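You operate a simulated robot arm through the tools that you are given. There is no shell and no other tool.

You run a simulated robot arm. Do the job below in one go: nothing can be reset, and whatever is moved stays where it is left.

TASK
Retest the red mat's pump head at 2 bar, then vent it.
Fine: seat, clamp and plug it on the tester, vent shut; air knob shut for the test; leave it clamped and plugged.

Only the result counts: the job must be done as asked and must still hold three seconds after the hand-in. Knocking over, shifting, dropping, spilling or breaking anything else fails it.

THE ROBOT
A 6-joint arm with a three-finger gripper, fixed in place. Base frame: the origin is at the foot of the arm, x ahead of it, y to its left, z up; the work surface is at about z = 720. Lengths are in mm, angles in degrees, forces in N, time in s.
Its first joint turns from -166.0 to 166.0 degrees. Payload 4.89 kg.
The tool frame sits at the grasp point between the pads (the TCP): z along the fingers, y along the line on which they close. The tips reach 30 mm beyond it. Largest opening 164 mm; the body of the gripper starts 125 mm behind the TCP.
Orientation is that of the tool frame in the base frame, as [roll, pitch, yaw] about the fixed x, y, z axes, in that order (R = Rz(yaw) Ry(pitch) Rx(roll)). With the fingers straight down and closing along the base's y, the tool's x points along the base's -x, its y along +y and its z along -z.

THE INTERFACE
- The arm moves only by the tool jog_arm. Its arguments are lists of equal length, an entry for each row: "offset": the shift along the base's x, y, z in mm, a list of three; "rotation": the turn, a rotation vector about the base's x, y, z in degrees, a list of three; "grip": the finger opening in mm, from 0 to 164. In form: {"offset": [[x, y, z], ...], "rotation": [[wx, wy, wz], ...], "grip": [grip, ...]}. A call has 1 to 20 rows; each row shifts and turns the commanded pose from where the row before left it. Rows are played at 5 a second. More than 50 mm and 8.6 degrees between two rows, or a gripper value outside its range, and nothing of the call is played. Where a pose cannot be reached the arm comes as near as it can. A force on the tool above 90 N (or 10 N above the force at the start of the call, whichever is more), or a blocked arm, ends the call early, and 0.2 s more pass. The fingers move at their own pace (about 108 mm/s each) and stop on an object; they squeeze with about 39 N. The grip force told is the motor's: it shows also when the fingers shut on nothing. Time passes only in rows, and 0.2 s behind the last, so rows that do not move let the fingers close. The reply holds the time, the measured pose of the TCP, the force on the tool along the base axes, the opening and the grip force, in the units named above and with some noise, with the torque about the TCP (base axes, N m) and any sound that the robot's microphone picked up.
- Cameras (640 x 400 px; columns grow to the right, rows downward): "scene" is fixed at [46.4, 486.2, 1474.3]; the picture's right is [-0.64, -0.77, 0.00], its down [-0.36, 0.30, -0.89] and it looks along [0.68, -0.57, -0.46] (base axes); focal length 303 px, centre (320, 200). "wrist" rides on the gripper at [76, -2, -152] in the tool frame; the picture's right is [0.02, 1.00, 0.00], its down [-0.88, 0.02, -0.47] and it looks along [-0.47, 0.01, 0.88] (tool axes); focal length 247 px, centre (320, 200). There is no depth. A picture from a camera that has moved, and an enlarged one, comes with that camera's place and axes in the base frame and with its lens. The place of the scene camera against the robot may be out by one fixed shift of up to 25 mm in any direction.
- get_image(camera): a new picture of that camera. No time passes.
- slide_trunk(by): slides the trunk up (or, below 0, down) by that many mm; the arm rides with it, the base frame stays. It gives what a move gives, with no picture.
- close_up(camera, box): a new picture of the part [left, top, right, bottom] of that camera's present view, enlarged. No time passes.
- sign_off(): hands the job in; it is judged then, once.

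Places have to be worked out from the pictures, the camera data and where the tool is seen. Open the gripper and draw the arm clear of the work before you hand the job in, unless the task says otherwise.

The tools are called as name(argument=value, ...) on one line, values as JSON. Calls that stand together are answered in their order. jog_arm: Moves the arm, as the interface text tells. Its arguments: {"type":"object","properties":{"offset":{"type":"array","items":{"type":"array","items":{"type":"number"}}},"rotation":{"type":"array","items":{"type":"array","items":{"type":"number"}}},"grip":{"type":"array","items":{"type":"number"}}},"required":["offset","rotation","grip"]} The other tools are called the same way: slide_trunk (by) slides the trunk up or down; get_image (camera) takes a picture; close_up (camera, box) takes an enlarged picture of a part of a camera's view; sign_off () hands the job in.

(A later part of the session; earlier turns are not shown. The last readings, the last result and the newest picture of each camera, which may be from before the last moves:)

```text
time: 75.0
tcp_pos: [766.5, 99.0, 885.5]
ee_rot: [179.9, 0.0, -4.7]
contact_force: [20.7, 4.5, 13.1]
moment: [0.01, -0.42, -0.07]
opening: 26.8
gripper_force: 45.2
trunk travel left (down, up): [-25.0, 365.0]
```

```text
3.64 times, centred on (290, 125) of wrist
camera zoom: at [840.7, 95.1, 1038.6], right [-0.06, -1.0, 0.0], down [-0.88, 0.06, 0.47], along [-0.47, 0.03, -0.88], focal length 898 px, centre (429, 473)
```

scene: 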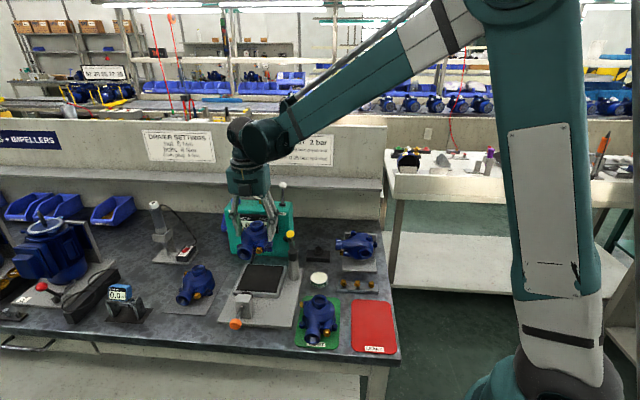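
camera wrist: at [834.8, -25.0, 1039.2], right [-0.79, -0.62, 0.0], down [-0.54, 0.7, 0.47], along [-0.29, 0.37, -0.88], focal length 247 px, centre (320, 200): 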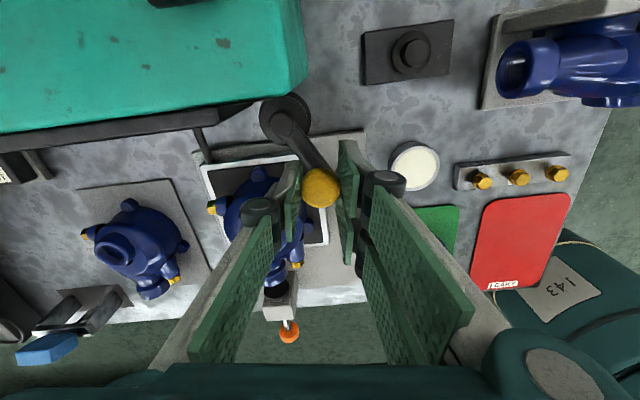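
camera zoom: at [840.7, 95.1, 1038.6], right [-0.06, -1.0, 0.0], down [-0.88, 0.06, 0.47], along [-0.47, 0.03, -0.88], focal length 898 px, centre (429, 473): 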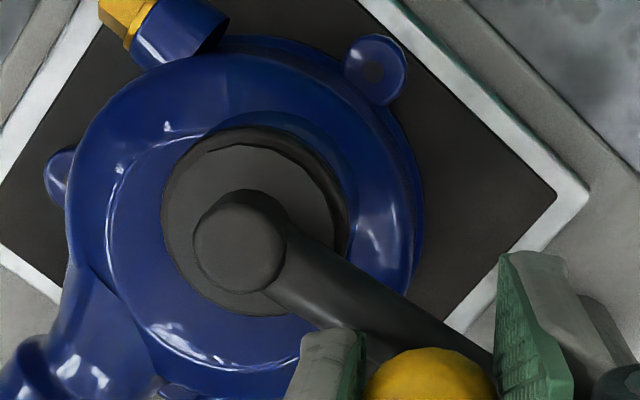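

The extra 2 mm command did not move the arm, so it is against its stop with the disc over the neck. I'll ease off, open the fingers and lift clear, then check that the arm stays.

jog_arm(offset=[[0.6, -0.5, 0], [0, 0, 0], [0, 0, 0], [0, 0, 10], [0, 0, 25], [0, 0, 35], [0, 0, 0]], rotation=[[0, 0, 0], [0, 0, 0], [0, 0, 0], [0, 0, 0], [0, 0, 0], [0, 0, 0], [0, 0, 0]], grip=[22, 40, 56, 56, 56, 56, 56])

get_image(camera="wrist")

close_up(camera="scene", box=[240, 215, 310, 285])

```text
time: 76.7
tcp_pos: [765.5, 98.2, 955.5]
ee_rot: [179.9, 0.0, -4.8]
contact_force: [-0.2, 1.0, -0.7]
moment: [0.03, 0.02, 0.02]
opening: 56.1
gripper_force: 0.1
trunk travel left (down, up): [-25.0, 365.0]
```

```text
taken
camera wrist: at [840.3, 93.9, 1108.2], right [-0.06, -1.0, 0.0], down [-0.88, 0.06, 0.47], along [-0.47, 0.03, -0.88], focal length 247 px, centre (320, 200)
```

wrist: 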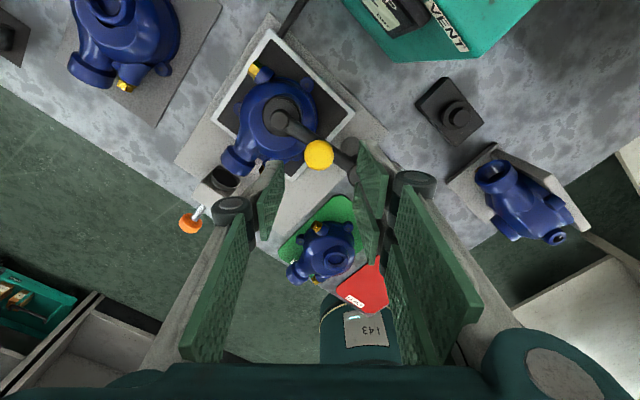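

```text
5.71 times, centred on (275, 250) of scene
camera zoom: at [46.4, 486.2, 1474.3], right [-0.64, -0.77, 0.0], down [-0.36, 0.3, -0.89], along [0.68, -0.57, -0.46], focal length 1730 px, centre (577, -86)
```

zoom: 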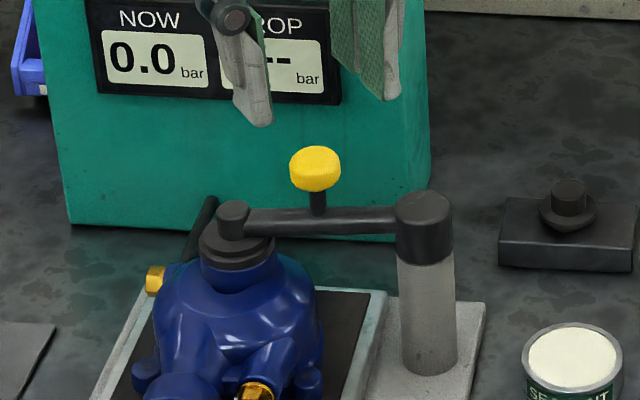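

The arm stays put over the neck. I'll zoom in from above to check the disc's centring and whether the pump shifted.

close_up(camera="wrist", box=[200, 20, 370, 200])

close_up(camera="scene", box=[235, 240, 300, 310])

```text
2.22 times, centred on (285, 110) of wrist
camera zoom: at [840.3, 93.9, 1108.2], right [-0.06, -1.0, 0.0], down [-0.88, 0.06, 0.47], along [-0.47, 0.03, -0.88], focal length 549 px, centre (398, 400)
```

zoom: 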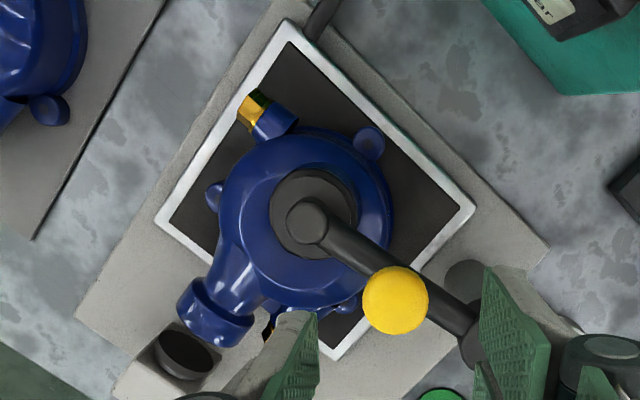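

```text
5.71 times, centred on (268, 275) of scene
camera zoom: at [46.4, 486.2, 1474.3], right [-0.64, -0.77, 0.0], down [-0.36, 0.3, -0.89], along [0.68, -0.57, -0.46], focal length 1730 px, centre (620, -229)
```

zoom: 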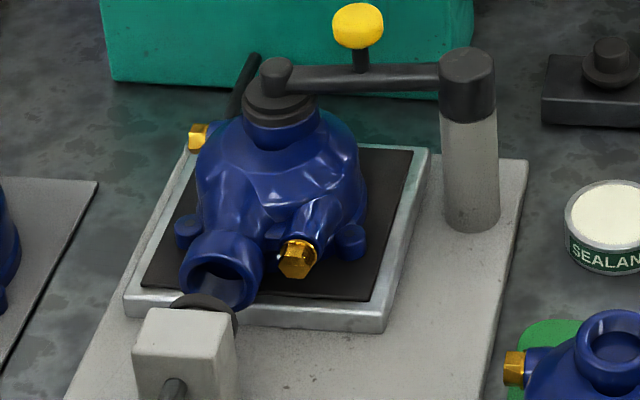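

The clamp is in place and the pump hasn't shifted. Next is the plunger: I'll push its orange knob (u≈669.5, v≈227, z≈778) toward the pump with closed fingers. I'll move high to a spot in front of it with yaw -45.

jog_arm(offset=[[-20.6, 31.9, 0], [-20.6, 31.9, 0], [-20.6, 31.9, 0], [-20.6, 31.9, 0], [-20.6, 31.9, 0], [-20.6, 31.9, 0], [-20.6, 31.9, 0], [-20.6, 31.7, 0], [0, 0, 0]], rotation=[[0, 0, -5], [0, 0, -5], [0, 0, -5], [0, 0, -5], [0, 0, -5], [0, 0, -5], [0, 0, -5], [0, 0, -5], [0, 0, 0]], grip=[40, 20, 0, 0, 0, 0, 0, 0, 0])

get_image(camera="wrist")

close_up(camera="scene", box=[190, 230, 320, 360])

```text
time: 78.7
tcp_pos: [600.2, 355.1, 954.8]
ee_rot: [179.9, -0.1, -44.7]
contact_force: [-0.3, -1.1, -0.2]
moment: [0.1, 0.06, 0.02]
opening: 0.0
gripper_force: 39.0
trunk travel left (down, up): [-25.0, 365.0]
```

```text
taken
camera wrist: at [655.5, 302.6, 1108.9], right [-0.69, -0.72, 0.0], down [-0.64, 0.61, 0.47], along [-0.34, 0.32, -0.88], focal length 247 px, centre (320, 200)
```

wrist: 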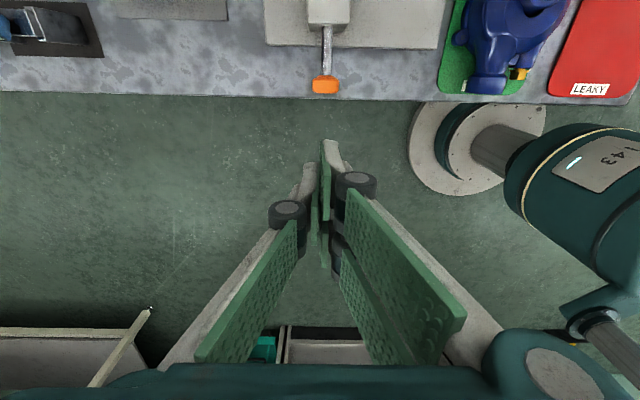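

```text
3.08 times, centred on (255, 295) of scene
camera zoom: at [46.4, 486.2, 1474.3], right [-0.64, -0.77, 0.0], down [-0.36, 0.3, -0.89], along [0.68, -0.57, -0.46], focal length 931 px, centre (520, -92)
```

zoom: 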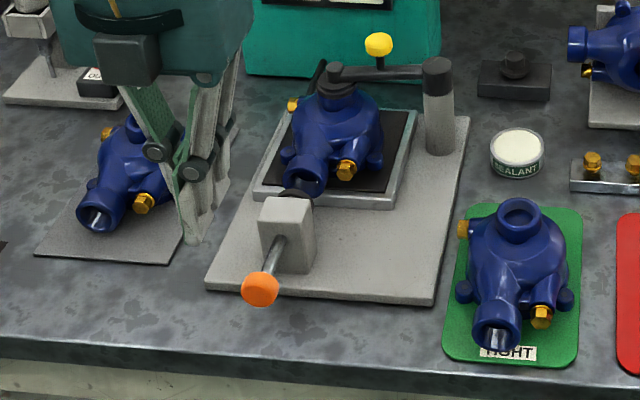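

The fingers are closed in front of the plunger. I'll zoom in to line up the leading finger edge with the orange knob.

close_up(camera="wrist", box=[260, 0, 400, 140])

close_up(camera="wrist", box=[270, 120, 390, 280])

```text
2.86 times, centred on (330, 70) of wrist
camera zoom: at [655.5, 302.6, 1108.9], right [-0.69, -0.72, 0.0], down [-0.64, 0.61, 0.47], along [-0.34, 0.32, -0.88], focal length 706 px, centre (291, 571)
```

zoom: 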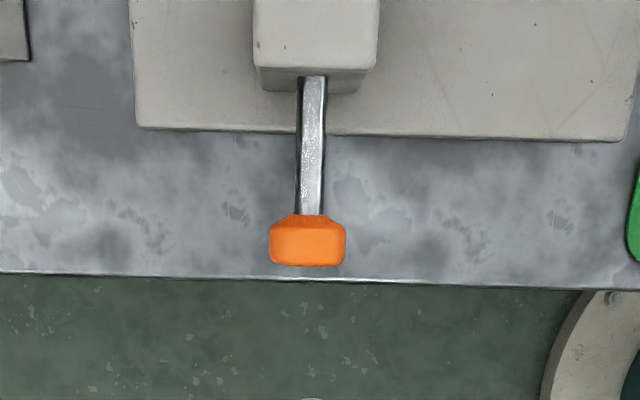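

```text
2.50 times, centred on (330, 200) of wrist
camera zoom: at [655.5, 302.6, 1108.9], right [-0.69, -0.72, 0.0], down [-0.64, 0.61, 0.47], along [-0.34, 0.32, -0.88], focal length 617 px, centre (295, 200)
```

zoom: 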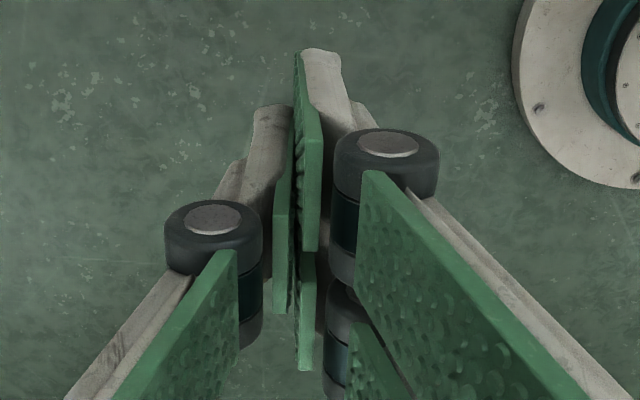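

The knob's face is at v≈222, u≈670, and the leading finger edge is 18 mm short of it. I'll shift +1.5 mm in u and descend to z≈792, so the fingertips are level with the knob.

jog_arm(offset=[[1.1, 1.1, -40], [0, 0, -40], [0, 0, -40], [0, 0, -30], [0, 0, -13], [0, 0, 0]], rotation=[[0, 0, 0], [0, 0, 0], [0, 0, 0], [0, 0, 0], [0, 0, 0], [0, 0, 0]], grip=[0, 0, 0, 0, 0, 0])

get_image(camera="wrist")

close_up(camera="scene", box=[200, 250, 300, 360])

```text
time: 80.0
tcp_pos: [600.7, 355.5, 794.1]
ee_rot: [179.9, -0.1, -44.8]
contact_force: [-0.7, -0.1, -0.6]
moment: [0.02, -0.04, 0.01]
opening: 0.0
gripper_force: 39.3
trunk travel left (down, up): [-25.0, 365.0]
```

```text
taken
camera wrist: at [655.3, 303.7, 946.3], right [-0.69, -0.72, 0.0], down [-0.64, 0.61, 0.47], along [-0.34, 0.32, -0.88], focal length 247 px, centre (320, 200)
```

wrist: 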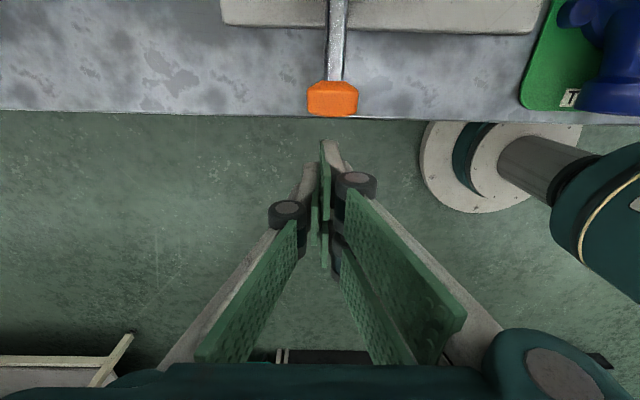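

```text
3.64 times, centred on (250, 305) of scene
camera zoom: at [46.4, 486.2, 1474.3], right [-0.64, -0.77, 0.0], down [-0.36, 0.3, -0.89], along [0.68, -0.57, -0.46], focal length 1101 px, centre (574, -182)
```

zoom: 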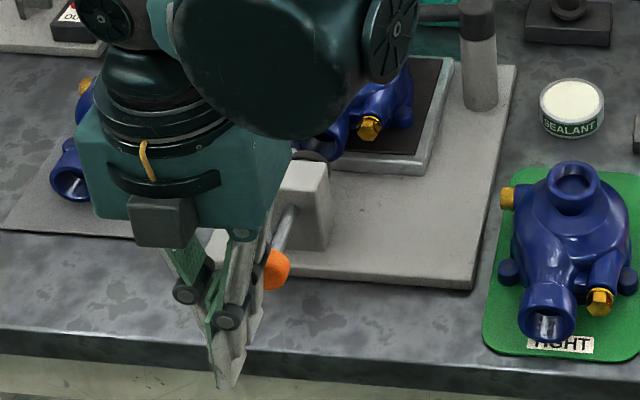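

The finger edge is lined up with the knob (within 2 mm). I'll move forward 16 mm to just short of contact, then start pushing.

jog_arm(offset=[[3.5, -3.5, 0], [3.5, -3.5, 0], [3.5, -3.5, 0], [2.1, -2.1, 0], [2.1, -2.1, 0], [1.4, -1.4, 0], [0, 0, 0]], rotation=[[0, 0, 0], [0, 0, 0], [0, 0, 0], [0, 0, 0], [0, 0, 0], [0, 0, 0], [0, 0, 0]], grip=[0, 0, 0, 0, 0, 0, 0])

close_up(camera="wrist", box=[240, 0, 420, 180])

```text
time: 81.7
tcp_pos: [616.9, 340.1, 793.9]
ee_rot: [179.8, -0.2, -44.8]
contact_force: [-2.2, 0.9, 0.1]
moment: [0.01, 0.03, -0.05]
opening: 0.0
gripper_force: 40.0
trunk travel left (down, up): [-25.0, 365.0]
```

```text
2.22 times, centred on (330, 90) of wrist
camera zoom: at [672.2, 287.0, 946.5], right [-0.69, -0.72, 0.0], down [-0.64, 0.61, 0.47], along [-0.34, 0.32, -0.88], focal length 549 px, centre (298, 444)
```

zoom: 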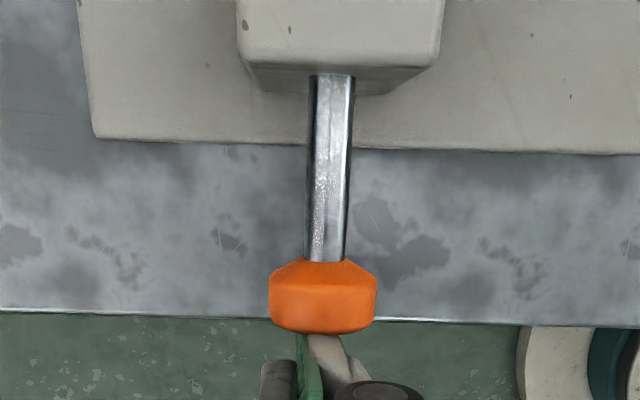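

The finger is just touching the knob (2 N). I'll push 20 mm and read the force.

jog_arm(offset=[[2.1, -2.1, 0], [2.8, -2.8, 0], [2.8, -2.8, 0], [2.8, -2.8, 0], [2.8, -2.8, 0], [0, 0, 0]], rotation=[[0, 0, 0], [0, 0, 0], [0, 0, 0], [0, 0, 0], [0, 0, 0], [0, 0, 0]], grip=[0, 0, 0, 0, 0, 0])

close_up(camera="wrist", box=[230, 0, 410, 180])

close_up(camera="scene", box=[220, 250, 310, 350])

```text
time: 83.0
tcp_pos: [632.2, 326.4, 794.1]
ee_rot: [179.9, -0.2, -44.9]
contact_force: [0.3, 0.1, -0.3]
moment: [0.03, 0.0, 0.0]
opening: 0.1
gripper_force: 38.8
trunk travel left (down, up): [-25.0, 365.0]
```

```text
2.22 times, centred on (320, 90) of wrist
camera zoom: at [686.0, 273.8, 946.3], right [-0.69, -0.72, 0.0], down [-0.64, 0.61, 0.47], along [-0.34, 0.32, -0.88], focal length 549 px, centre (320, 444)
```

zoom: 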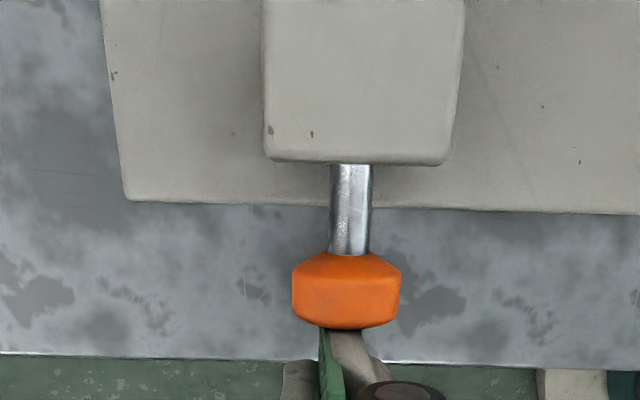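

```text
4.00 times, centred on (265, 300) of scene
camera zoom: at [46.4, 486.2, 1474.3], right [-0.64, -0.77, 0.0], down [-0.36, 0.3, -0.89], along [0.68, -0.57, -0.46], focal length 1211 px, centre (540, -200)
```

zoom: 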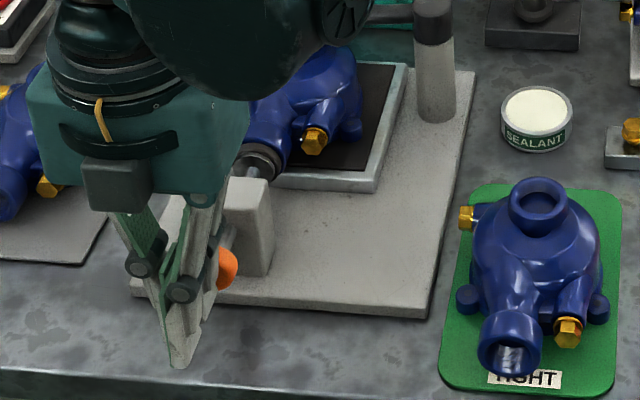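

The plunger has moved about 19 mm and its disc is approaching the port. I'll push 11 mm more in smaller steps.

jog_arm(offset=[[2.1, -2.1, 0], [2.1, -2.1, 0], [1.4, -1.4, 0], [1.4, -1.4, 0], [1.0, -1.0, 0], [0, 0, 0]], rotation=[[0, 0, 0], [0, 0, 0], [0, 0, 0], [0, 0, 0], [0, 0, 0], [0, 0, 0]], grip=[0, 0, 0, 0, 0, 0])

close_up(camera="scene", box=[235, 260, 295, 320])

close_up(camera="wrist", box=[230, 0, 410, 180])

```text
time: 84.1
tcp_pos: [633.7, 323.8, 792.9]
ee_rot: [179.9, 0.4, -44.5]
contact_force: [-16.0, 25.2, 0.2]
moment: [0.08, 0.33, 0.04]
opening: 0.0
gripper_force: 39.3
trunk travel left (down, up): [-25.0, 365.0]
stopped in row 5: the force on the tool passed its limit at 94 N (the readings are from after the stop); the commanded pose is now the measured one
```

```text
6.67 times, centred on (265, 290) of scene
camera zoom: at [46.4, 486.2, 1474.3], right [-0.64, -0.77, 0.0], down [-0.36, 0.3, -0.89], along [0.68, -0.57, -0.46], focal length 2018 px, centre (687, -400)
```

zoom: 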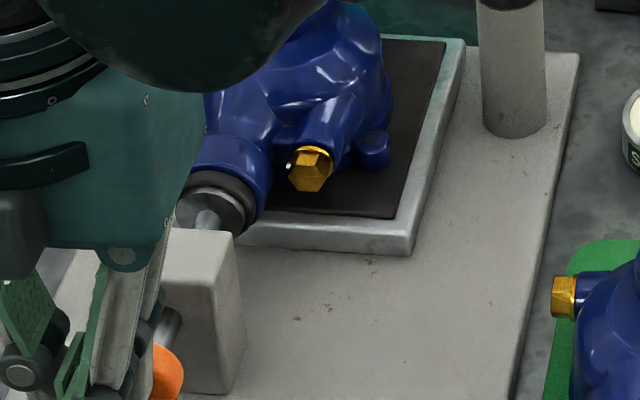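

```text
2.22 times, centred on (320, 90) of wrist
camera zoom: at [688.8, 271.4, 945.9], right [-0.69, -0.73, 0.0], down [-0.64, 0.6, 0.48], along [-0.35, 0.33, -0.88], focal length 549 px, centre (320, 444)
```

zoom: 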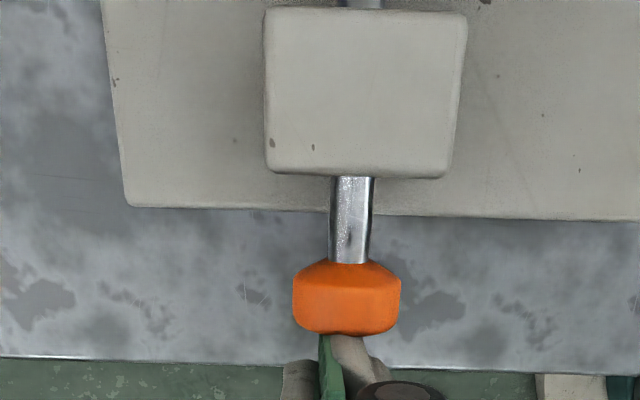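

The plunger is now hard against the port and the call stopped at its force limit. I'll back the fingers away and check that the disc seals on the port and that the pump hasn't shifted.

jog_arm(offset=[[-1.4, 1.4, 0], [-3.5, 3.5, 0], [-7, 7, 0], [-10, 10, 0], [-10, 10, 10], [0, 0, 40], [0, 0, 45], [0, 0, 45], [0, 0, 0]], rotation=[[0, 0, 0], [0, 0, 0], [0, 0, 0], [0, 0, 0], [0, 0, 0], [0, 0, 0], [0, 0, 0], [0, 0, 0], [0, 0, 0]], grip=[0, 0, 0, 0, 0, 0, 0, 0, 0])

get_image(camera="scene")

close_up(camera="scene", box=[225, 240, 305, 320])

```text
time: 86.1
tcp_pos: [603.0, 352.7, 935.3]
ee_rot: [180.0, 0.3, -44.7]
contact_force: [0.4, 0.4, -0.4]
moment: [-0.03, 0.05, -0.01]
opening: 0.1
gripper_force: 39.0
trunk travel left (down, up): [-25.0, 365.0]
```

```text
taken
```

scene: 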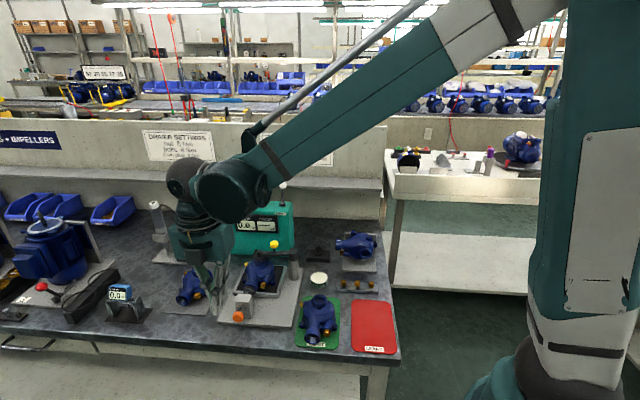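

```text
5.00 times, centred on (265, 280) of scene
camera zoom: at [46.4, 486.2, 1474.3], right [-0.64, -0.77, 0.0], down [-0.36, 0.3, -0.89], along [0.68, -0.57, -0.46], focal length 1514 px, centre (595, -200)
```

zoom: 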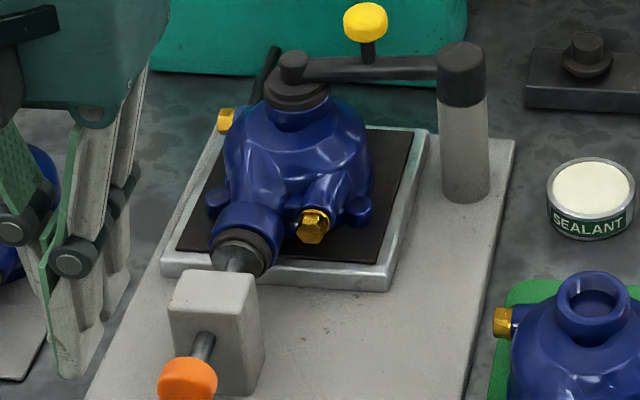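

The plunger's disc now covers the port and the pump hasn't moved. The air knob lies about 1 m out, so I need more reach at height: I'll slide the trunk up 250 mm, which just lifts the tool to about 1185, clear of everything.

slide_trunk(by=250)

```text
time: 88.7
tcp_pos: [602.3, 353.6, 1186.2]
ee_rot: [179.9, 0.3, -44.5]
contact_force: [0.8, -0.3, -0.3]
moment: [-0.02, -0.01, 0.03]
opening: 0.0
gripper_force: 38.8
trunk travel left (down, up): [-275.0, 115.0]
```

Now I'll carry the closed gripper over toward the tester box at about z = 1110, turning to yaw -135, to look closely at the air knob.

jog_arm(offset=[[27.4, -26.9, -6], [27.4, -26.9, -6], [27.4, -26.9, -6], [27.4, -26.9, -6], [27.4, -26.9, -6], [27.4, -26.9, -6], [27.4, -26.9, -6], [27.4, -26.9, -6], [27.4, -26.9, -6], [27.4, -26.9, -6], [27.4, -26.9, -6], [27.4, -26.9, -8], [0, 0, 0]], rotation=[[-0.21, -0.21, -7.5], [0, 0, -7.5], [0, 0, -7.5], [0, 0, -7.5], [0, 0, -7.5], [0, 0, -7.5], [0, 0, -7.5], [0, 0, -7.5], [0, 0, -7.5], [0, 0, -7.6], [0, 0, -7.6], [0, 0, -7.6], [0, 0, 0]], grip=[0, 0, 0, 0, 0, 0, 0, 0, 0, 0, 0, 0, 0])

get_image(camera="wrist")

get_image(camera="scene")

```text
time: 91.5
tcp_pos: [933.8, 31.0, 1110.7]
ee_rot: [179.9, 0.0, -135.0]
contact_force: [1.0, -0.6, -0.3]
moment: [0.03, 0.12, -0.03]
opening: 0.0
gripper_force: 38.7
trunk travel left (down, up): [-275.0, 115.0]
```

```text
taken
camera wrist: at [879.6, -23.8, 1263.3], right [-0.72, 0.69, 0.0], down [0.61, 0.64, 0.47], along [0.33, 0.34, -0.88], focal length 247 px, centre (320, 200)
```

wrist: 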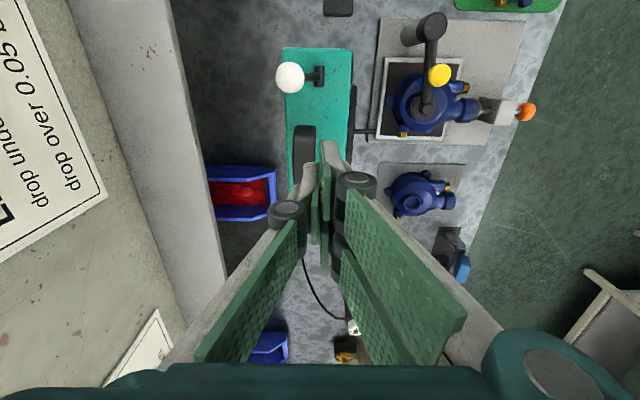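

```text
taken
```

scene: 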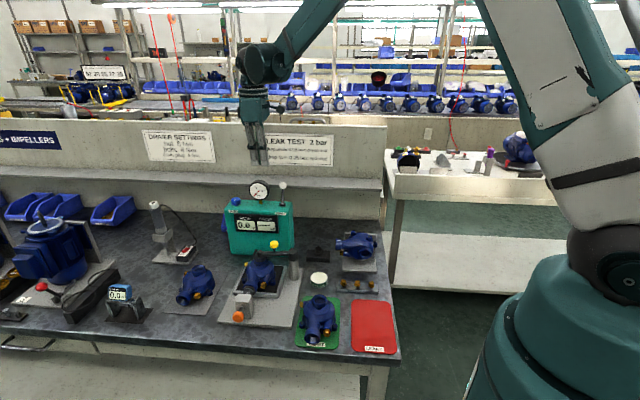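

The closed fingers hide the knob. I'll open them and look again, also checking the plunger and clamp from above.

jog_arm(offset=[[0, 0, 0], [0, 0, 0], [0, 0, 0], [0, 0, 0]], rotation=[[0, 0, 0], [0, 0, 0], [0, 0, 0], [0, 0, 0]], grip=[60, 120, 140, 140])

close_up(camera="wrist", box=[240, 20, 400, 200])

close_up(camera="wrist", box=[370, 60, 550, 160])

close_up(camera="wrist", box=[275, 110, 355, 210])

```text
time: 92.5
tcp_pos: [931.7, 31.5, 1111.7]
ee_rot: [179.8, 0.0, -134.9]
contact_force: [0.4, 0.0, 0.3]
moment: [0.01, 0.01, 0.01]
opening: 139.7
gripper_force: 0.1
trunk travel left (down, up): [-275.0, 115.0]
```

```text
2.22 times, centred on (320, 110) of wrist
camera zoom: at [878.8, -23.1, 1263.9], right [-0.72, 0.69, 0.0], down [0.61, 0.64, 0.47], along [0.33, 0.34, -0.88], focal length 549 px, centre (320, 400)
```

zoom: 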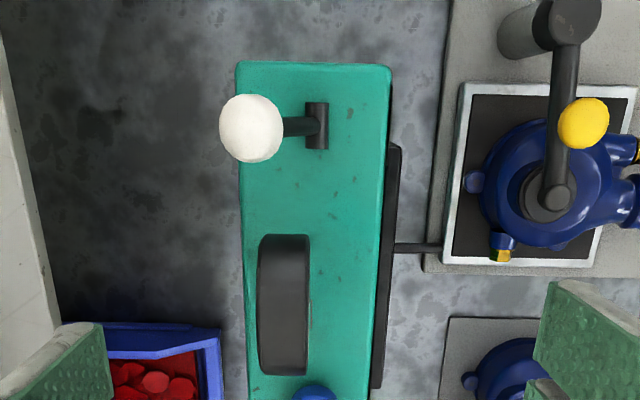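

```text
3.56 times, centred on (460, 110) of wrist
camera zoom: at [878.8, -23.1, 1263.9], right [-0.72, 0.69, 0.0], down [0.61, 0.64, 0.47], along [0.33, 0.34, -0.88], focal length 878 px, centre (-178, 520)
```

zoom: 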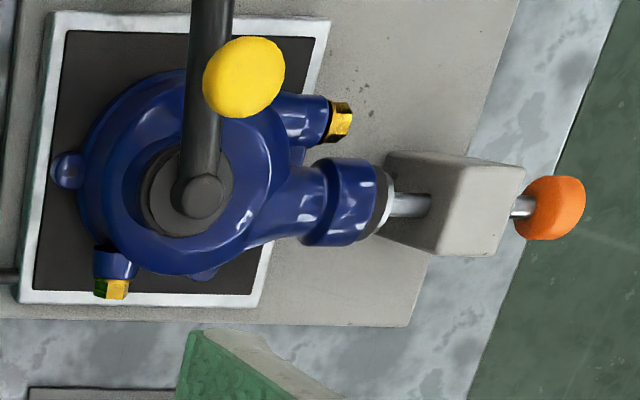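

```text
4.00 times, centred on (315, 160) of wrist
camera zoom: at [878.8, -23.1, 1263.9], right [-0.72, 0.69, 0.0], down [0.61, 0.64, 0.47], along [0.33, 0.34, -0.88], focal length 988 px, centre (340, 360)
```

zoom: 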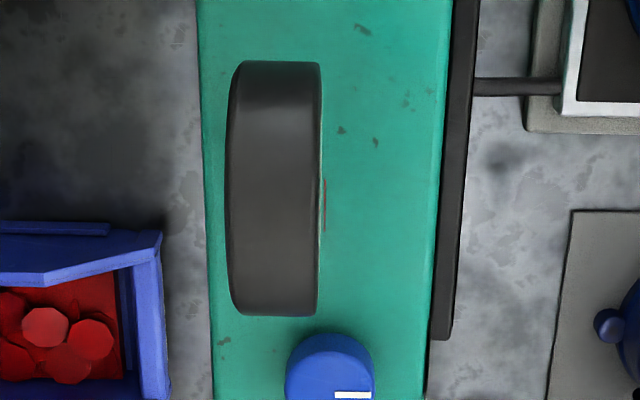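

The plunger disc is flush on the port and the clamp is centred. I'll zoom in on the air knob and vent lever for exact positions.

close_up(camera="wrist", box=[280, 170, 360, 230])

close_up(camera="wrist", box=[260, 40, 360, 110])

close_up(camera="scene", box=[220, 175, 300, 235])

```text
6.67 times, centred on (320, 200) of wrist
camera zoom: at [878.8, -23.1, 1263.9], right [-0.72, 0.69, 0.0], down [0.61, 0.64, 0.47], along [0.33, 0.34, -0.88], focal length 1646 px, centre (320, 200)
```

zoom: 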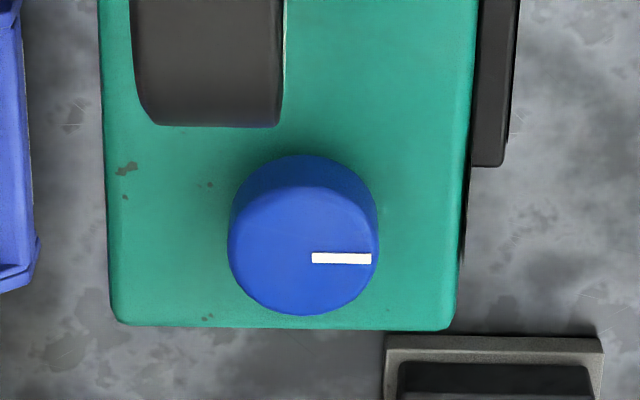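

```text
5.71 times, centred on (310, 75) of wrist
camera zoom: at [878.8, -23.1, 1263.9], right [-0.72, 0.69, 0.0], down [0.61, 0.64, 0.47], along [0.33, 0.34, -0.88], focal length 1411 px, centre (377, 914)
```

zoom: 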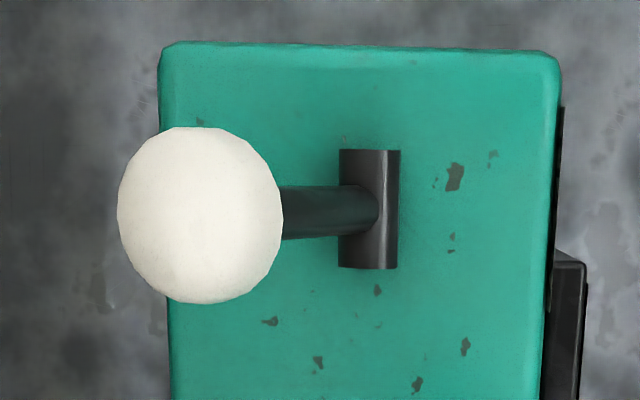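

```text
6.67 times, centred on (260, 205) of scene
camera zoom: at [46.4, 486.2, 1474.3], right [-0.64, -0.77, 0.0], down [-0.36, 0.3, -0.89], along [0.68, -0.57, -0.46], focal length 2018 px, centre (720, 167)
```

zoom: 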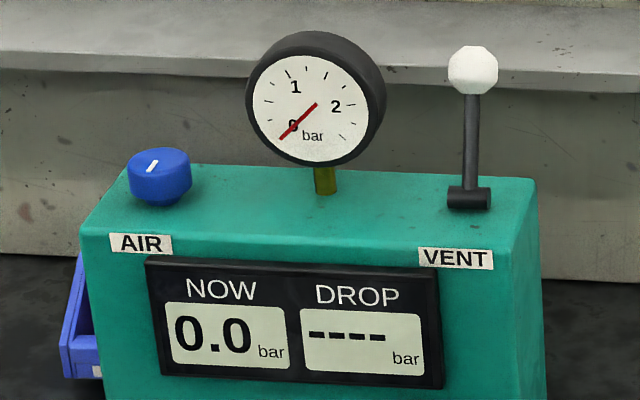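

The air knob is centred at about (u 789.6, v 637.5), z 928–944, 34 mm across, with its pointer toward the front. The vent ball is at (u 614, v 668, z 998), leaning back 24°. I'll move over the air knob at a safe height with yaw -170 and see whether it's reachable.

jog_arm(offset=[[15.4, 15.3, -10], [15.4, 15.3, -10], [15.4, 15.3, -10], [15.4, 15.3, -10], [15.4, 15.3, -10], [0, 0, 0]], rotation=[[0, 0, -7], [0, 0, -7], [0, 0, -7], [0, 0, -7], [0, 0, -7], [0, 0, 0]], grip=[100, 70, 70, 70, 70, 70])

get_image(camera="wrist")

close_up(camera="wrist", box=[260, 100, 400, 220])

```text
time: 93.9
tcp_pos: [1008.8, 108.6, 1060.5]
ee_rot: [180.0, -0.1, -169.9]
contact_force: [0.1, -0.4, -1.1]
moment: [-0.02, 0.05, -0.01]
opening: 70.1
gripper_force: 0.1
trunk travel left (down, up): [-275.0, 115.0]
```

```text
taken
camera wrist: at [933.9, 93.3, 1213.6], right [-0.2, 0.98, 0.0], down [0.86, 0.17, 0.47], along [0.46, 0.09, -0.88], focal length 247 px, centre (320, 200)
```

wrist: 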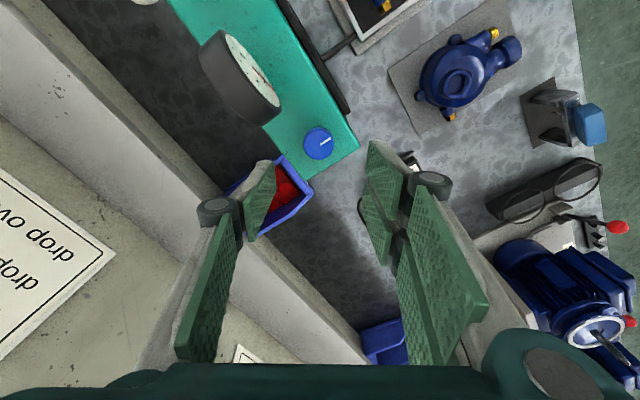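

```text
3.33 times, centred on (330, 160) of wrist
camera zoom: at [933.9, 93.3, 1213.6], right [-0.2, 0.98, 0.0], down [0.86, 0.17, 0.47], along [0.46, 0.09, -0.88], focal length 823 px, centre (287, 333)
```

zoom: 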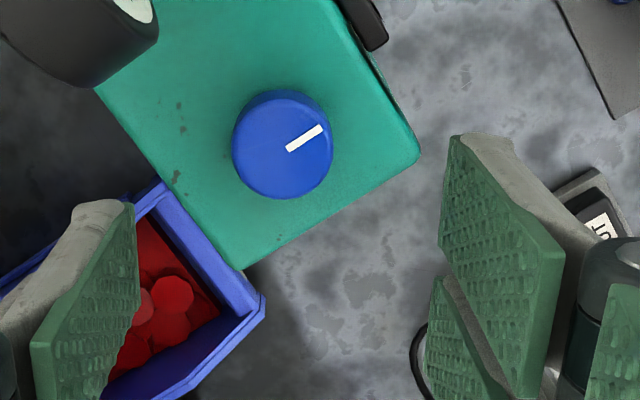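

It's reachable. The knob is 1.5–2.3 mm off the tool axis, so I'll correct and descend to z≈985, then look again before going around the knob.

jog_arm(offset=[[-1.5, -2.3, -25], [0, 0, -25], [0, 0, -25], [0, 0, 0]], rotation=[[0, 0, 0], [0, 0, 0], [0, 0, 0], [0, 0, 0]], grip=[66, 64, 64, 64])

get_image(camera="wrist")

close_up(camera="wrist", box=[230, 90, 410, 230])

close_up(camera="scene", box=[210, 150, 310, 240])

```text
time: 94.9
tcp_pos: [1008.1, 104.1, 984.8]
ee_rot: [179.9, 0.0, -169.9]
contact_force: [0.1, 0.3, -0.1]
moment: [-0.02, 0.02, 0.0]
opening: 63.8
gripper_force: 0.1
trunk travel left (down, up): [-275.0, 115.0]
```

```text
taken
camera wrist: at [931.6, 89.2, 1138.2], right [-0.2, 0.98, 0.0], down [0.86, 0.17, 0.47], along [0.46, 0.09, -0.88], focal length 247 px, centre (320, 200)
```

wrist: 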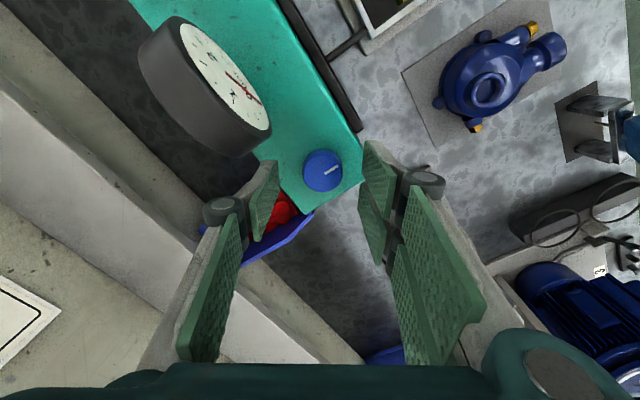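

```text
2.86 times, centred on (320, 160) of wrist
camera zoom: at [931.6, 89.2, 1138.2], right [-0.2, 0.98, 0.0], down [0.86, 0.17, 0.47], along [0.46, 0.09, -0.88], focal length 706 px, centre (320, 314)
```

zoom: 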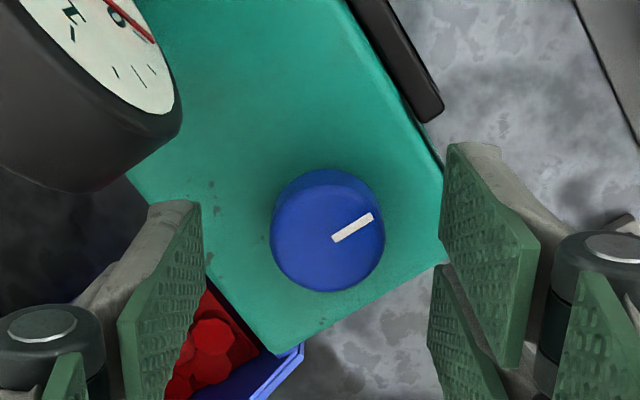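

```text
4.44 times, centred on (260, 195) of scene
camera zoom: at [46.4, 486.2, 1474.3], right [-0.64, -0.77, 0.0], down [-0.36, 0.3, -0.89], along [0.68, -0.57, -0.46], focal length 1345 px, centre (587, 222)
```

zoom: 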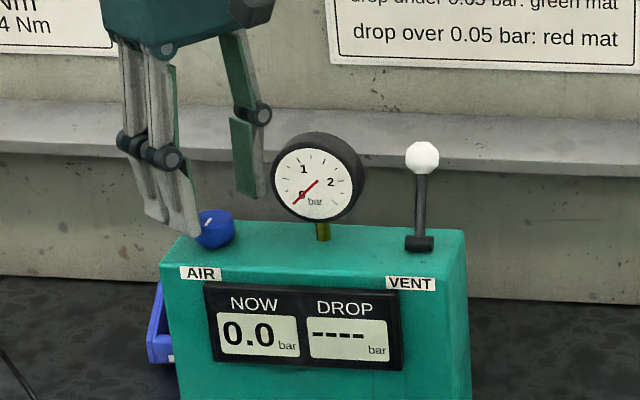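

The knob is about (+1.3, +2.1) mm off; I'll correct this and descend around it to z≈963, leaving the tips just above the box top.

jog_arm(offset=[[1.3, 2.1, -8], [0, 0, -8], [0, 0, -5], [0, 0, 0]], rotation=[[0, 0, 0], [0, 0, 0], [0, 0, 0], [0, 0, 0]], grip=[60, 58, 56, 56])

close_up(camera="wrist", box=[230, 90, 410, 230])

close_up(camera="scene", box=[210, 170, 270, 220])

```text
time: 95.9
tcp_pos: [1007.6, 107.5, 964.8]
ee_rot: [179.9, 0.1, -170.0]
contact_force: [0.3, 0.5, 0.2]
moment: [-0.03, 0.02, -0.01]
opening: 55.6
gripper_force: 0.1
trunk travel left (down, up): [-275.0, 115.0]
```

```text
2.86 times, centred on (320, 160) of wrist
camera zoom: at [933.1, 92.5, 1117.3], right [-0.2, 0.98, 0.0], down [0.86, 0.17, 0.47], along [0.46, 0.09, -0.88], focal length 706 px, centre (320, 314)
```

zoom: 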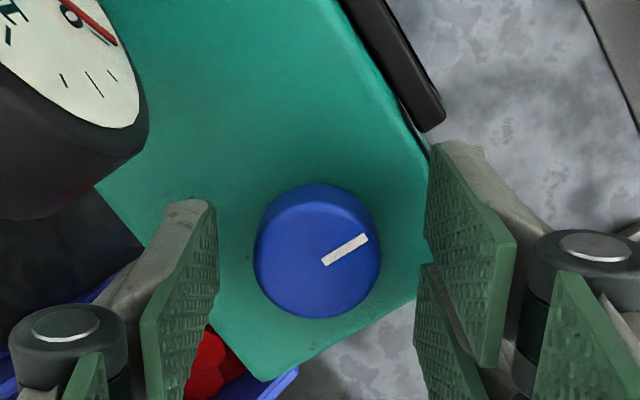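

```text
8.00 times, centred on (240, 195) of scene
camera zoom: at [46.4, 486.2, 1474.3], right [-0.64, -0.77, 0.0], down [-0.36, 0.3, -0.89], along [0.68, -0.57, -0.46], focal length 2422 px, centre (960, 240)
```

zoom: 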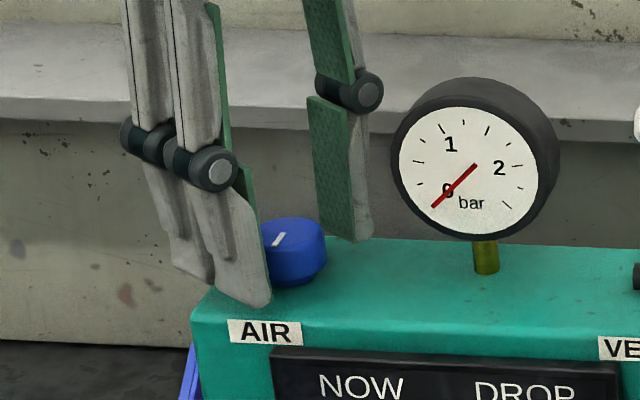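

The knob is centred within about 1.3 mm and there's no contact yet. I'll lower 2 mm more and close on it.

jog_arm(offset=[[0.9, -1.2, -2], [0, 0, 0], [0, 0, 0], [0, 0, 0]], rotation=[[0, 0, 0], [0, 0, 0], [0, 0, 0], [0, 0, 0]], grip=[50, 40, 30, 24])

close_up(camera="wrist", box=[230, 90, 410, 230])

close_up(camera="scene", box=[210, 170, 300, 240])

```text
time: 96.9
tcp_pos: [1009.6, 106.4, 962.1]
ee_rot: [179.9, -0.1, -169.9]
contact_force: [-1.6, 2.3, -1.2]
moment: [0.04, 0.04, 0.0]
opening: 33.1
gripper_force: 44.9
trunk travel left (down, up): [-275.0, 115.0]
```

```text
2.86 times, centred on (320, 160) of wrist
camera zoom: at [934.1, 91.6, 1115.6], right [-0.2, 0.98, 0.0], down [0.86, 0.17, 0.47], along [0.46, 0.09, -0.88], focal length 706 px, centre (320, 314)
```

zoom: 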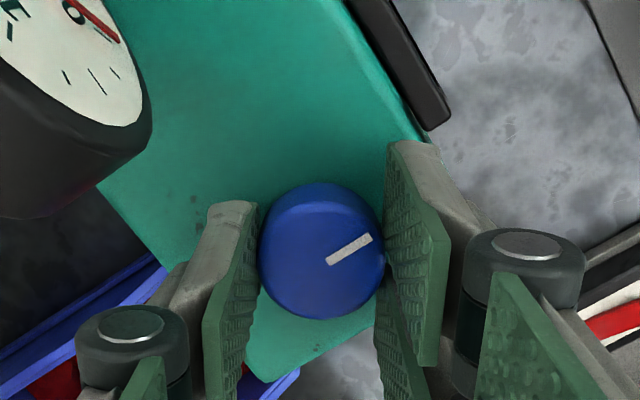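

```text
5.71 times, centred on (255, 205) of scene
camera zoom: at [46.4, 486.2, 1474.3], right [-0.64, -0.77, 0.0], down [-0.36, 0.3, -0.89], along [0.68, -0.57, -0.46], focal length 1730 px, centre (691, 171)
```

zoom: 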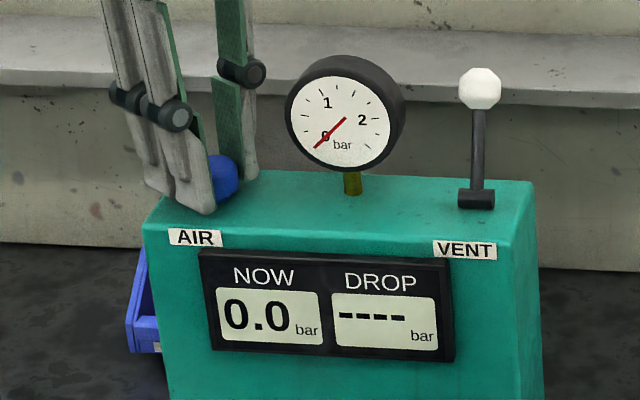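

The knob is gripped (33 mm) and the gauge still reads 0. I'll turn it 10° counter-clockwise (seen from above) and check torque and display.

jog_arm(offset=[[0, 0, 0], [0, 0, 0], [0, 0, 0]], rotation=[[0, 0, 5], [0, 0, 5], [0, 0, 0]], grip=[24, 24, 24])

close_up(camera="scene", box=[210, 170, 300, 240])

close_up(camera="wrist", box=[230, 90, 410, 230])

```text
time: 97.7
tcp_pos: [1009.7, 106.5, 962.7]
ee_rot: [179.9, 0.1, -159.8]
contact_force: [12.3, 9.8, 5.6]
moment: [0.31, -0.46, 0.0]
opening: 33.0
gripper_force: 44.9
trunk travel left (down, up): [-275.0, 115.0]
```

```text
5.71 times, centred on (255, 205) of scene
camera zoom: at [46.4, 486.2, 1474.3], right [-0.64, -0.77, 0.0], down [-0.36, 0.3, -0.89], along [0.68, -0.57, -0.46], focal length 1730 px, centre (691, 171)
```

zoom: 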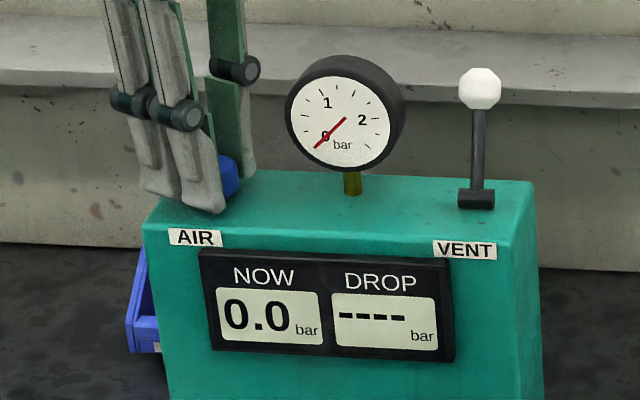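

```text
2.86 times, centred on (320, 160) of wrist
camera zoom: at [937.7, 79.0, 1115.5], right [-0.36, 0.93, 0.0], down [0.82, 0.32, 0.47], along [0.44, 0.17, -0.88], focal length 706 px, centre (320, 314)
```

zoom: 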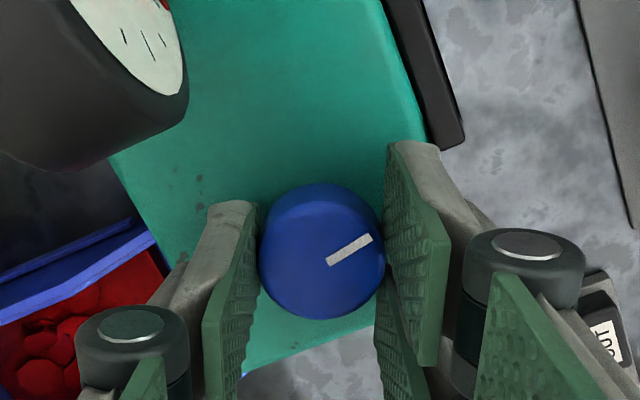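

The knob turns freely with the gripper and the display still shows 0.0. I'll go another 15° and check.

jog_arm(offset=[[0, 0, 0], [0, 0, 0], [0, 0, 0], [0, 0, 0]], rotation=[[0, 0, 5], [0, 0, 5], [0, 0, 5], [0, 0, 0]], grip=[24, 24, 24, 24])

close_up(camera="scene", box=[210, 170, 300, 240])

close_up(camera="wrist", box=[230, 90, 410, 230])

```text
time: 98.7
tcp_pos: [1008.9, 105.9, 961.6]
ee_rot: [179.9, -0.1, -144.7]
contact_force: [7.3, 17.3, 4.5]
moment: [0.59, -0.26, -0.03]
opening: 32.8
gripper_force: 44.9
trunk travel left (down, up): [-275.0, 115.0]
```

```text
5.71 times, centred on (255, 205) of scene
camera zoom: at [46.4, 486.2, 1474.3], right [-0.64, -0.77, 0.0], down [-0.36, 0.3, -0.89], along [0.68, -0.57, -0.46], focal length 1730 px, centre (691, 171)
```

zoom: 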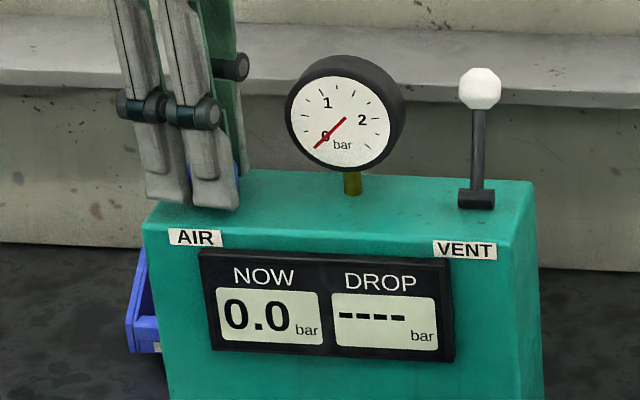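

```text
2.86 times, centred on (320, 160) of wrist
camera zoom: at [947.1, 61.6, 1115.5], right [-0.59, 0.8, 0.0], down [0.71, 0.52, 0.47], along [0.38, 0.28, -0.88], focal length 706 px, centre (320, 314)
```

zoom: 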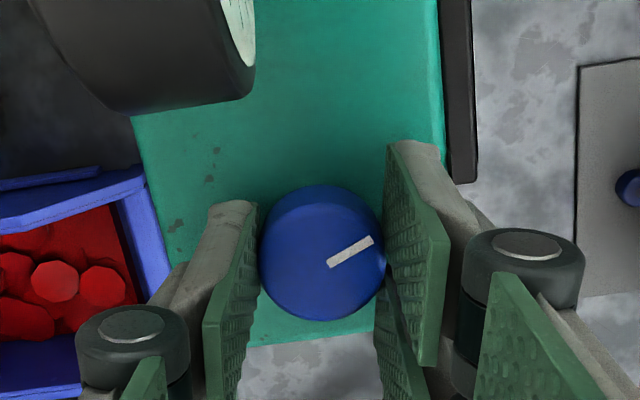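

It has turned 25° and still reads 0.0. I'll relieve the slight side load and continue in 5° rows to 45°, checking the display.

jog_arm(offset=[[0.2, 0.5, 0], [0, 0, 0], [0, 0, 0], [0, 0, 0], [0, 0, 0]], rotation=[[0, 0, 5], [0, 0, 5], [0, 0, 5], [0, 0, 5], [0, 0, 0]], grip=[24, 24, 24, 24, 24])

close_up(camera="scene", box=[210, 170, 300, 240])

close_up(camera="wrist", box=[230, 90, 410, 230])

```text
time: 99.9
tcp_pos: [1009.1, 107.7, 961.6]
ee_rot: [179.9, 0.0, -124.9]
contact_force: [-10.6, 13.4, -5.7]
moment: [0.2, 0.28, -0.02]
opening: 32.9
gripper_force: 45.0
trunk travel left (down, up): [-275.0, 115.0]
```

```text
5.71 times, centred on (255, 205) of scene
camera zoom: at [46.4, 486.2, 1474.3], right [-0.64, -0.77, 0.0], down [-0.36, 0.3, -0.89], along [0.68, -0.57, -0.46], focal length 1730 px, centre (691, 171)
```

zoom: 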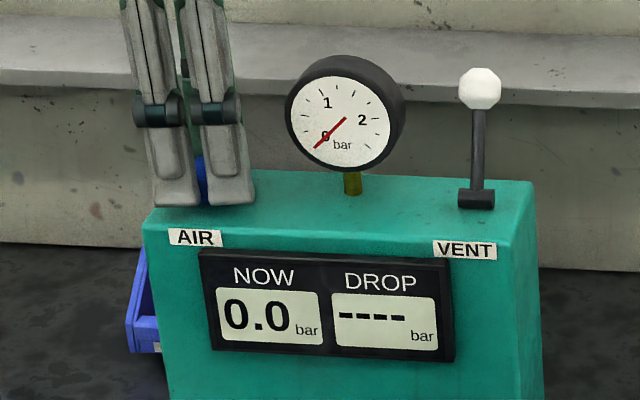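

```text
2.86 times, centred on (320, 160) of wrist
camera zoom: at [966.3, 43.7, 1115.6], right [-0.83, 0.55, 0.0], down [0.49, 0.73, 0.47], along [0.26, 0.39, -0.88], focal length 706 px, centre (320, 314)
```

zoom: 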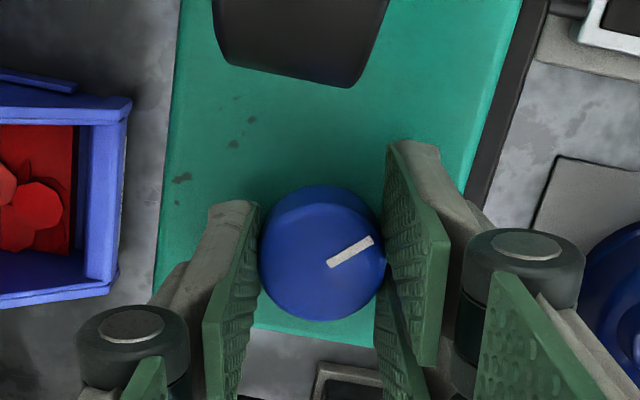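

45° turned and still 0.0 bar. I'll continue to about 70°, keeping an eye on the clearance to the gauge.

jog_arm(offset=[[-0.2, 0.3, 0], [0, 0, 0], [0, 0, 0], [0, 0, 0], [0, 0, 0], [0, 0, 0]], rotation=[[0, 0, 5], [0, 0, 5], [0, 0, 5], [0, 0, 5], [0, 0, 5], [0, 0, 0]], grip=[24, 24, 24, 24, 24, 24])

close_up(camera="scene", box=[210, 170, 300, 240])

close_up(camera="wrist", box=[230, 50, 410, 230])

```text
time: 101.3
tcp_pos: [1008.4, 108.2, 961.8]
ee_rot: [-180.0, -0.1, -99.9]
contact_force: [-6.7, 8.5, -2.0]
moment: [0.28, 0.08, -0.01]
opening: 32.8
gripper_force: 45.2
trunk travel left (down, up): [-275.0, 115.0]
```

```text
5.71 times, centred on (255, 205) of scene
camera zoom: at [46.4, 486.2, 1474.3], right [-0.64, -0.77, 0.0], down [-0.36, 0.3, -0.89], along [0.68, -0.57, -0.46], focal length 1730 px, centre (691, 171)
```

zoom: 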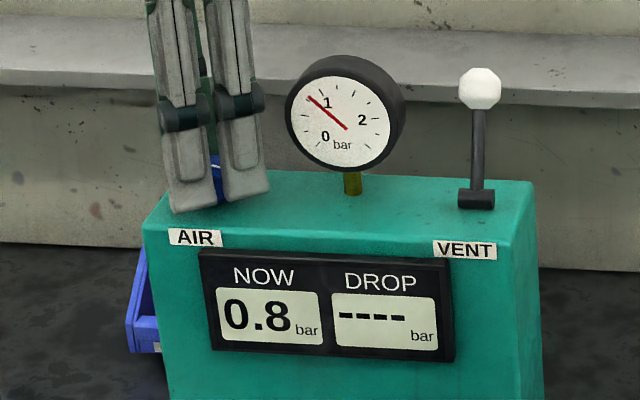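

```text
2.22 times, centred on (320, 140) of wrist
camera zoom: at [996.7, 32.0, 1115.5], right [-0.99, 0.15, 0.0], down [0.13, 0.87, 0.47], along [0.07, 0.47, -0.88], focal length 549 px, centre (320, 333)
```

zoom: 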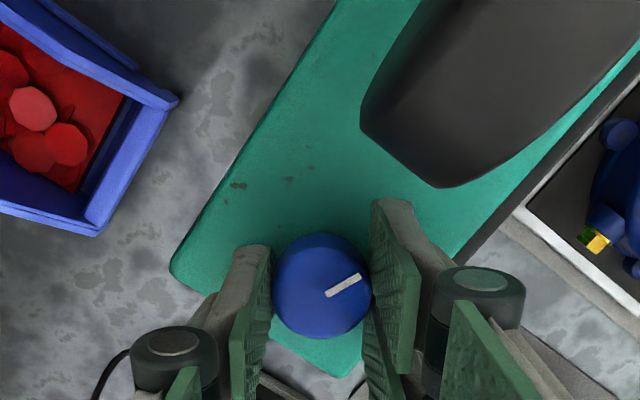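

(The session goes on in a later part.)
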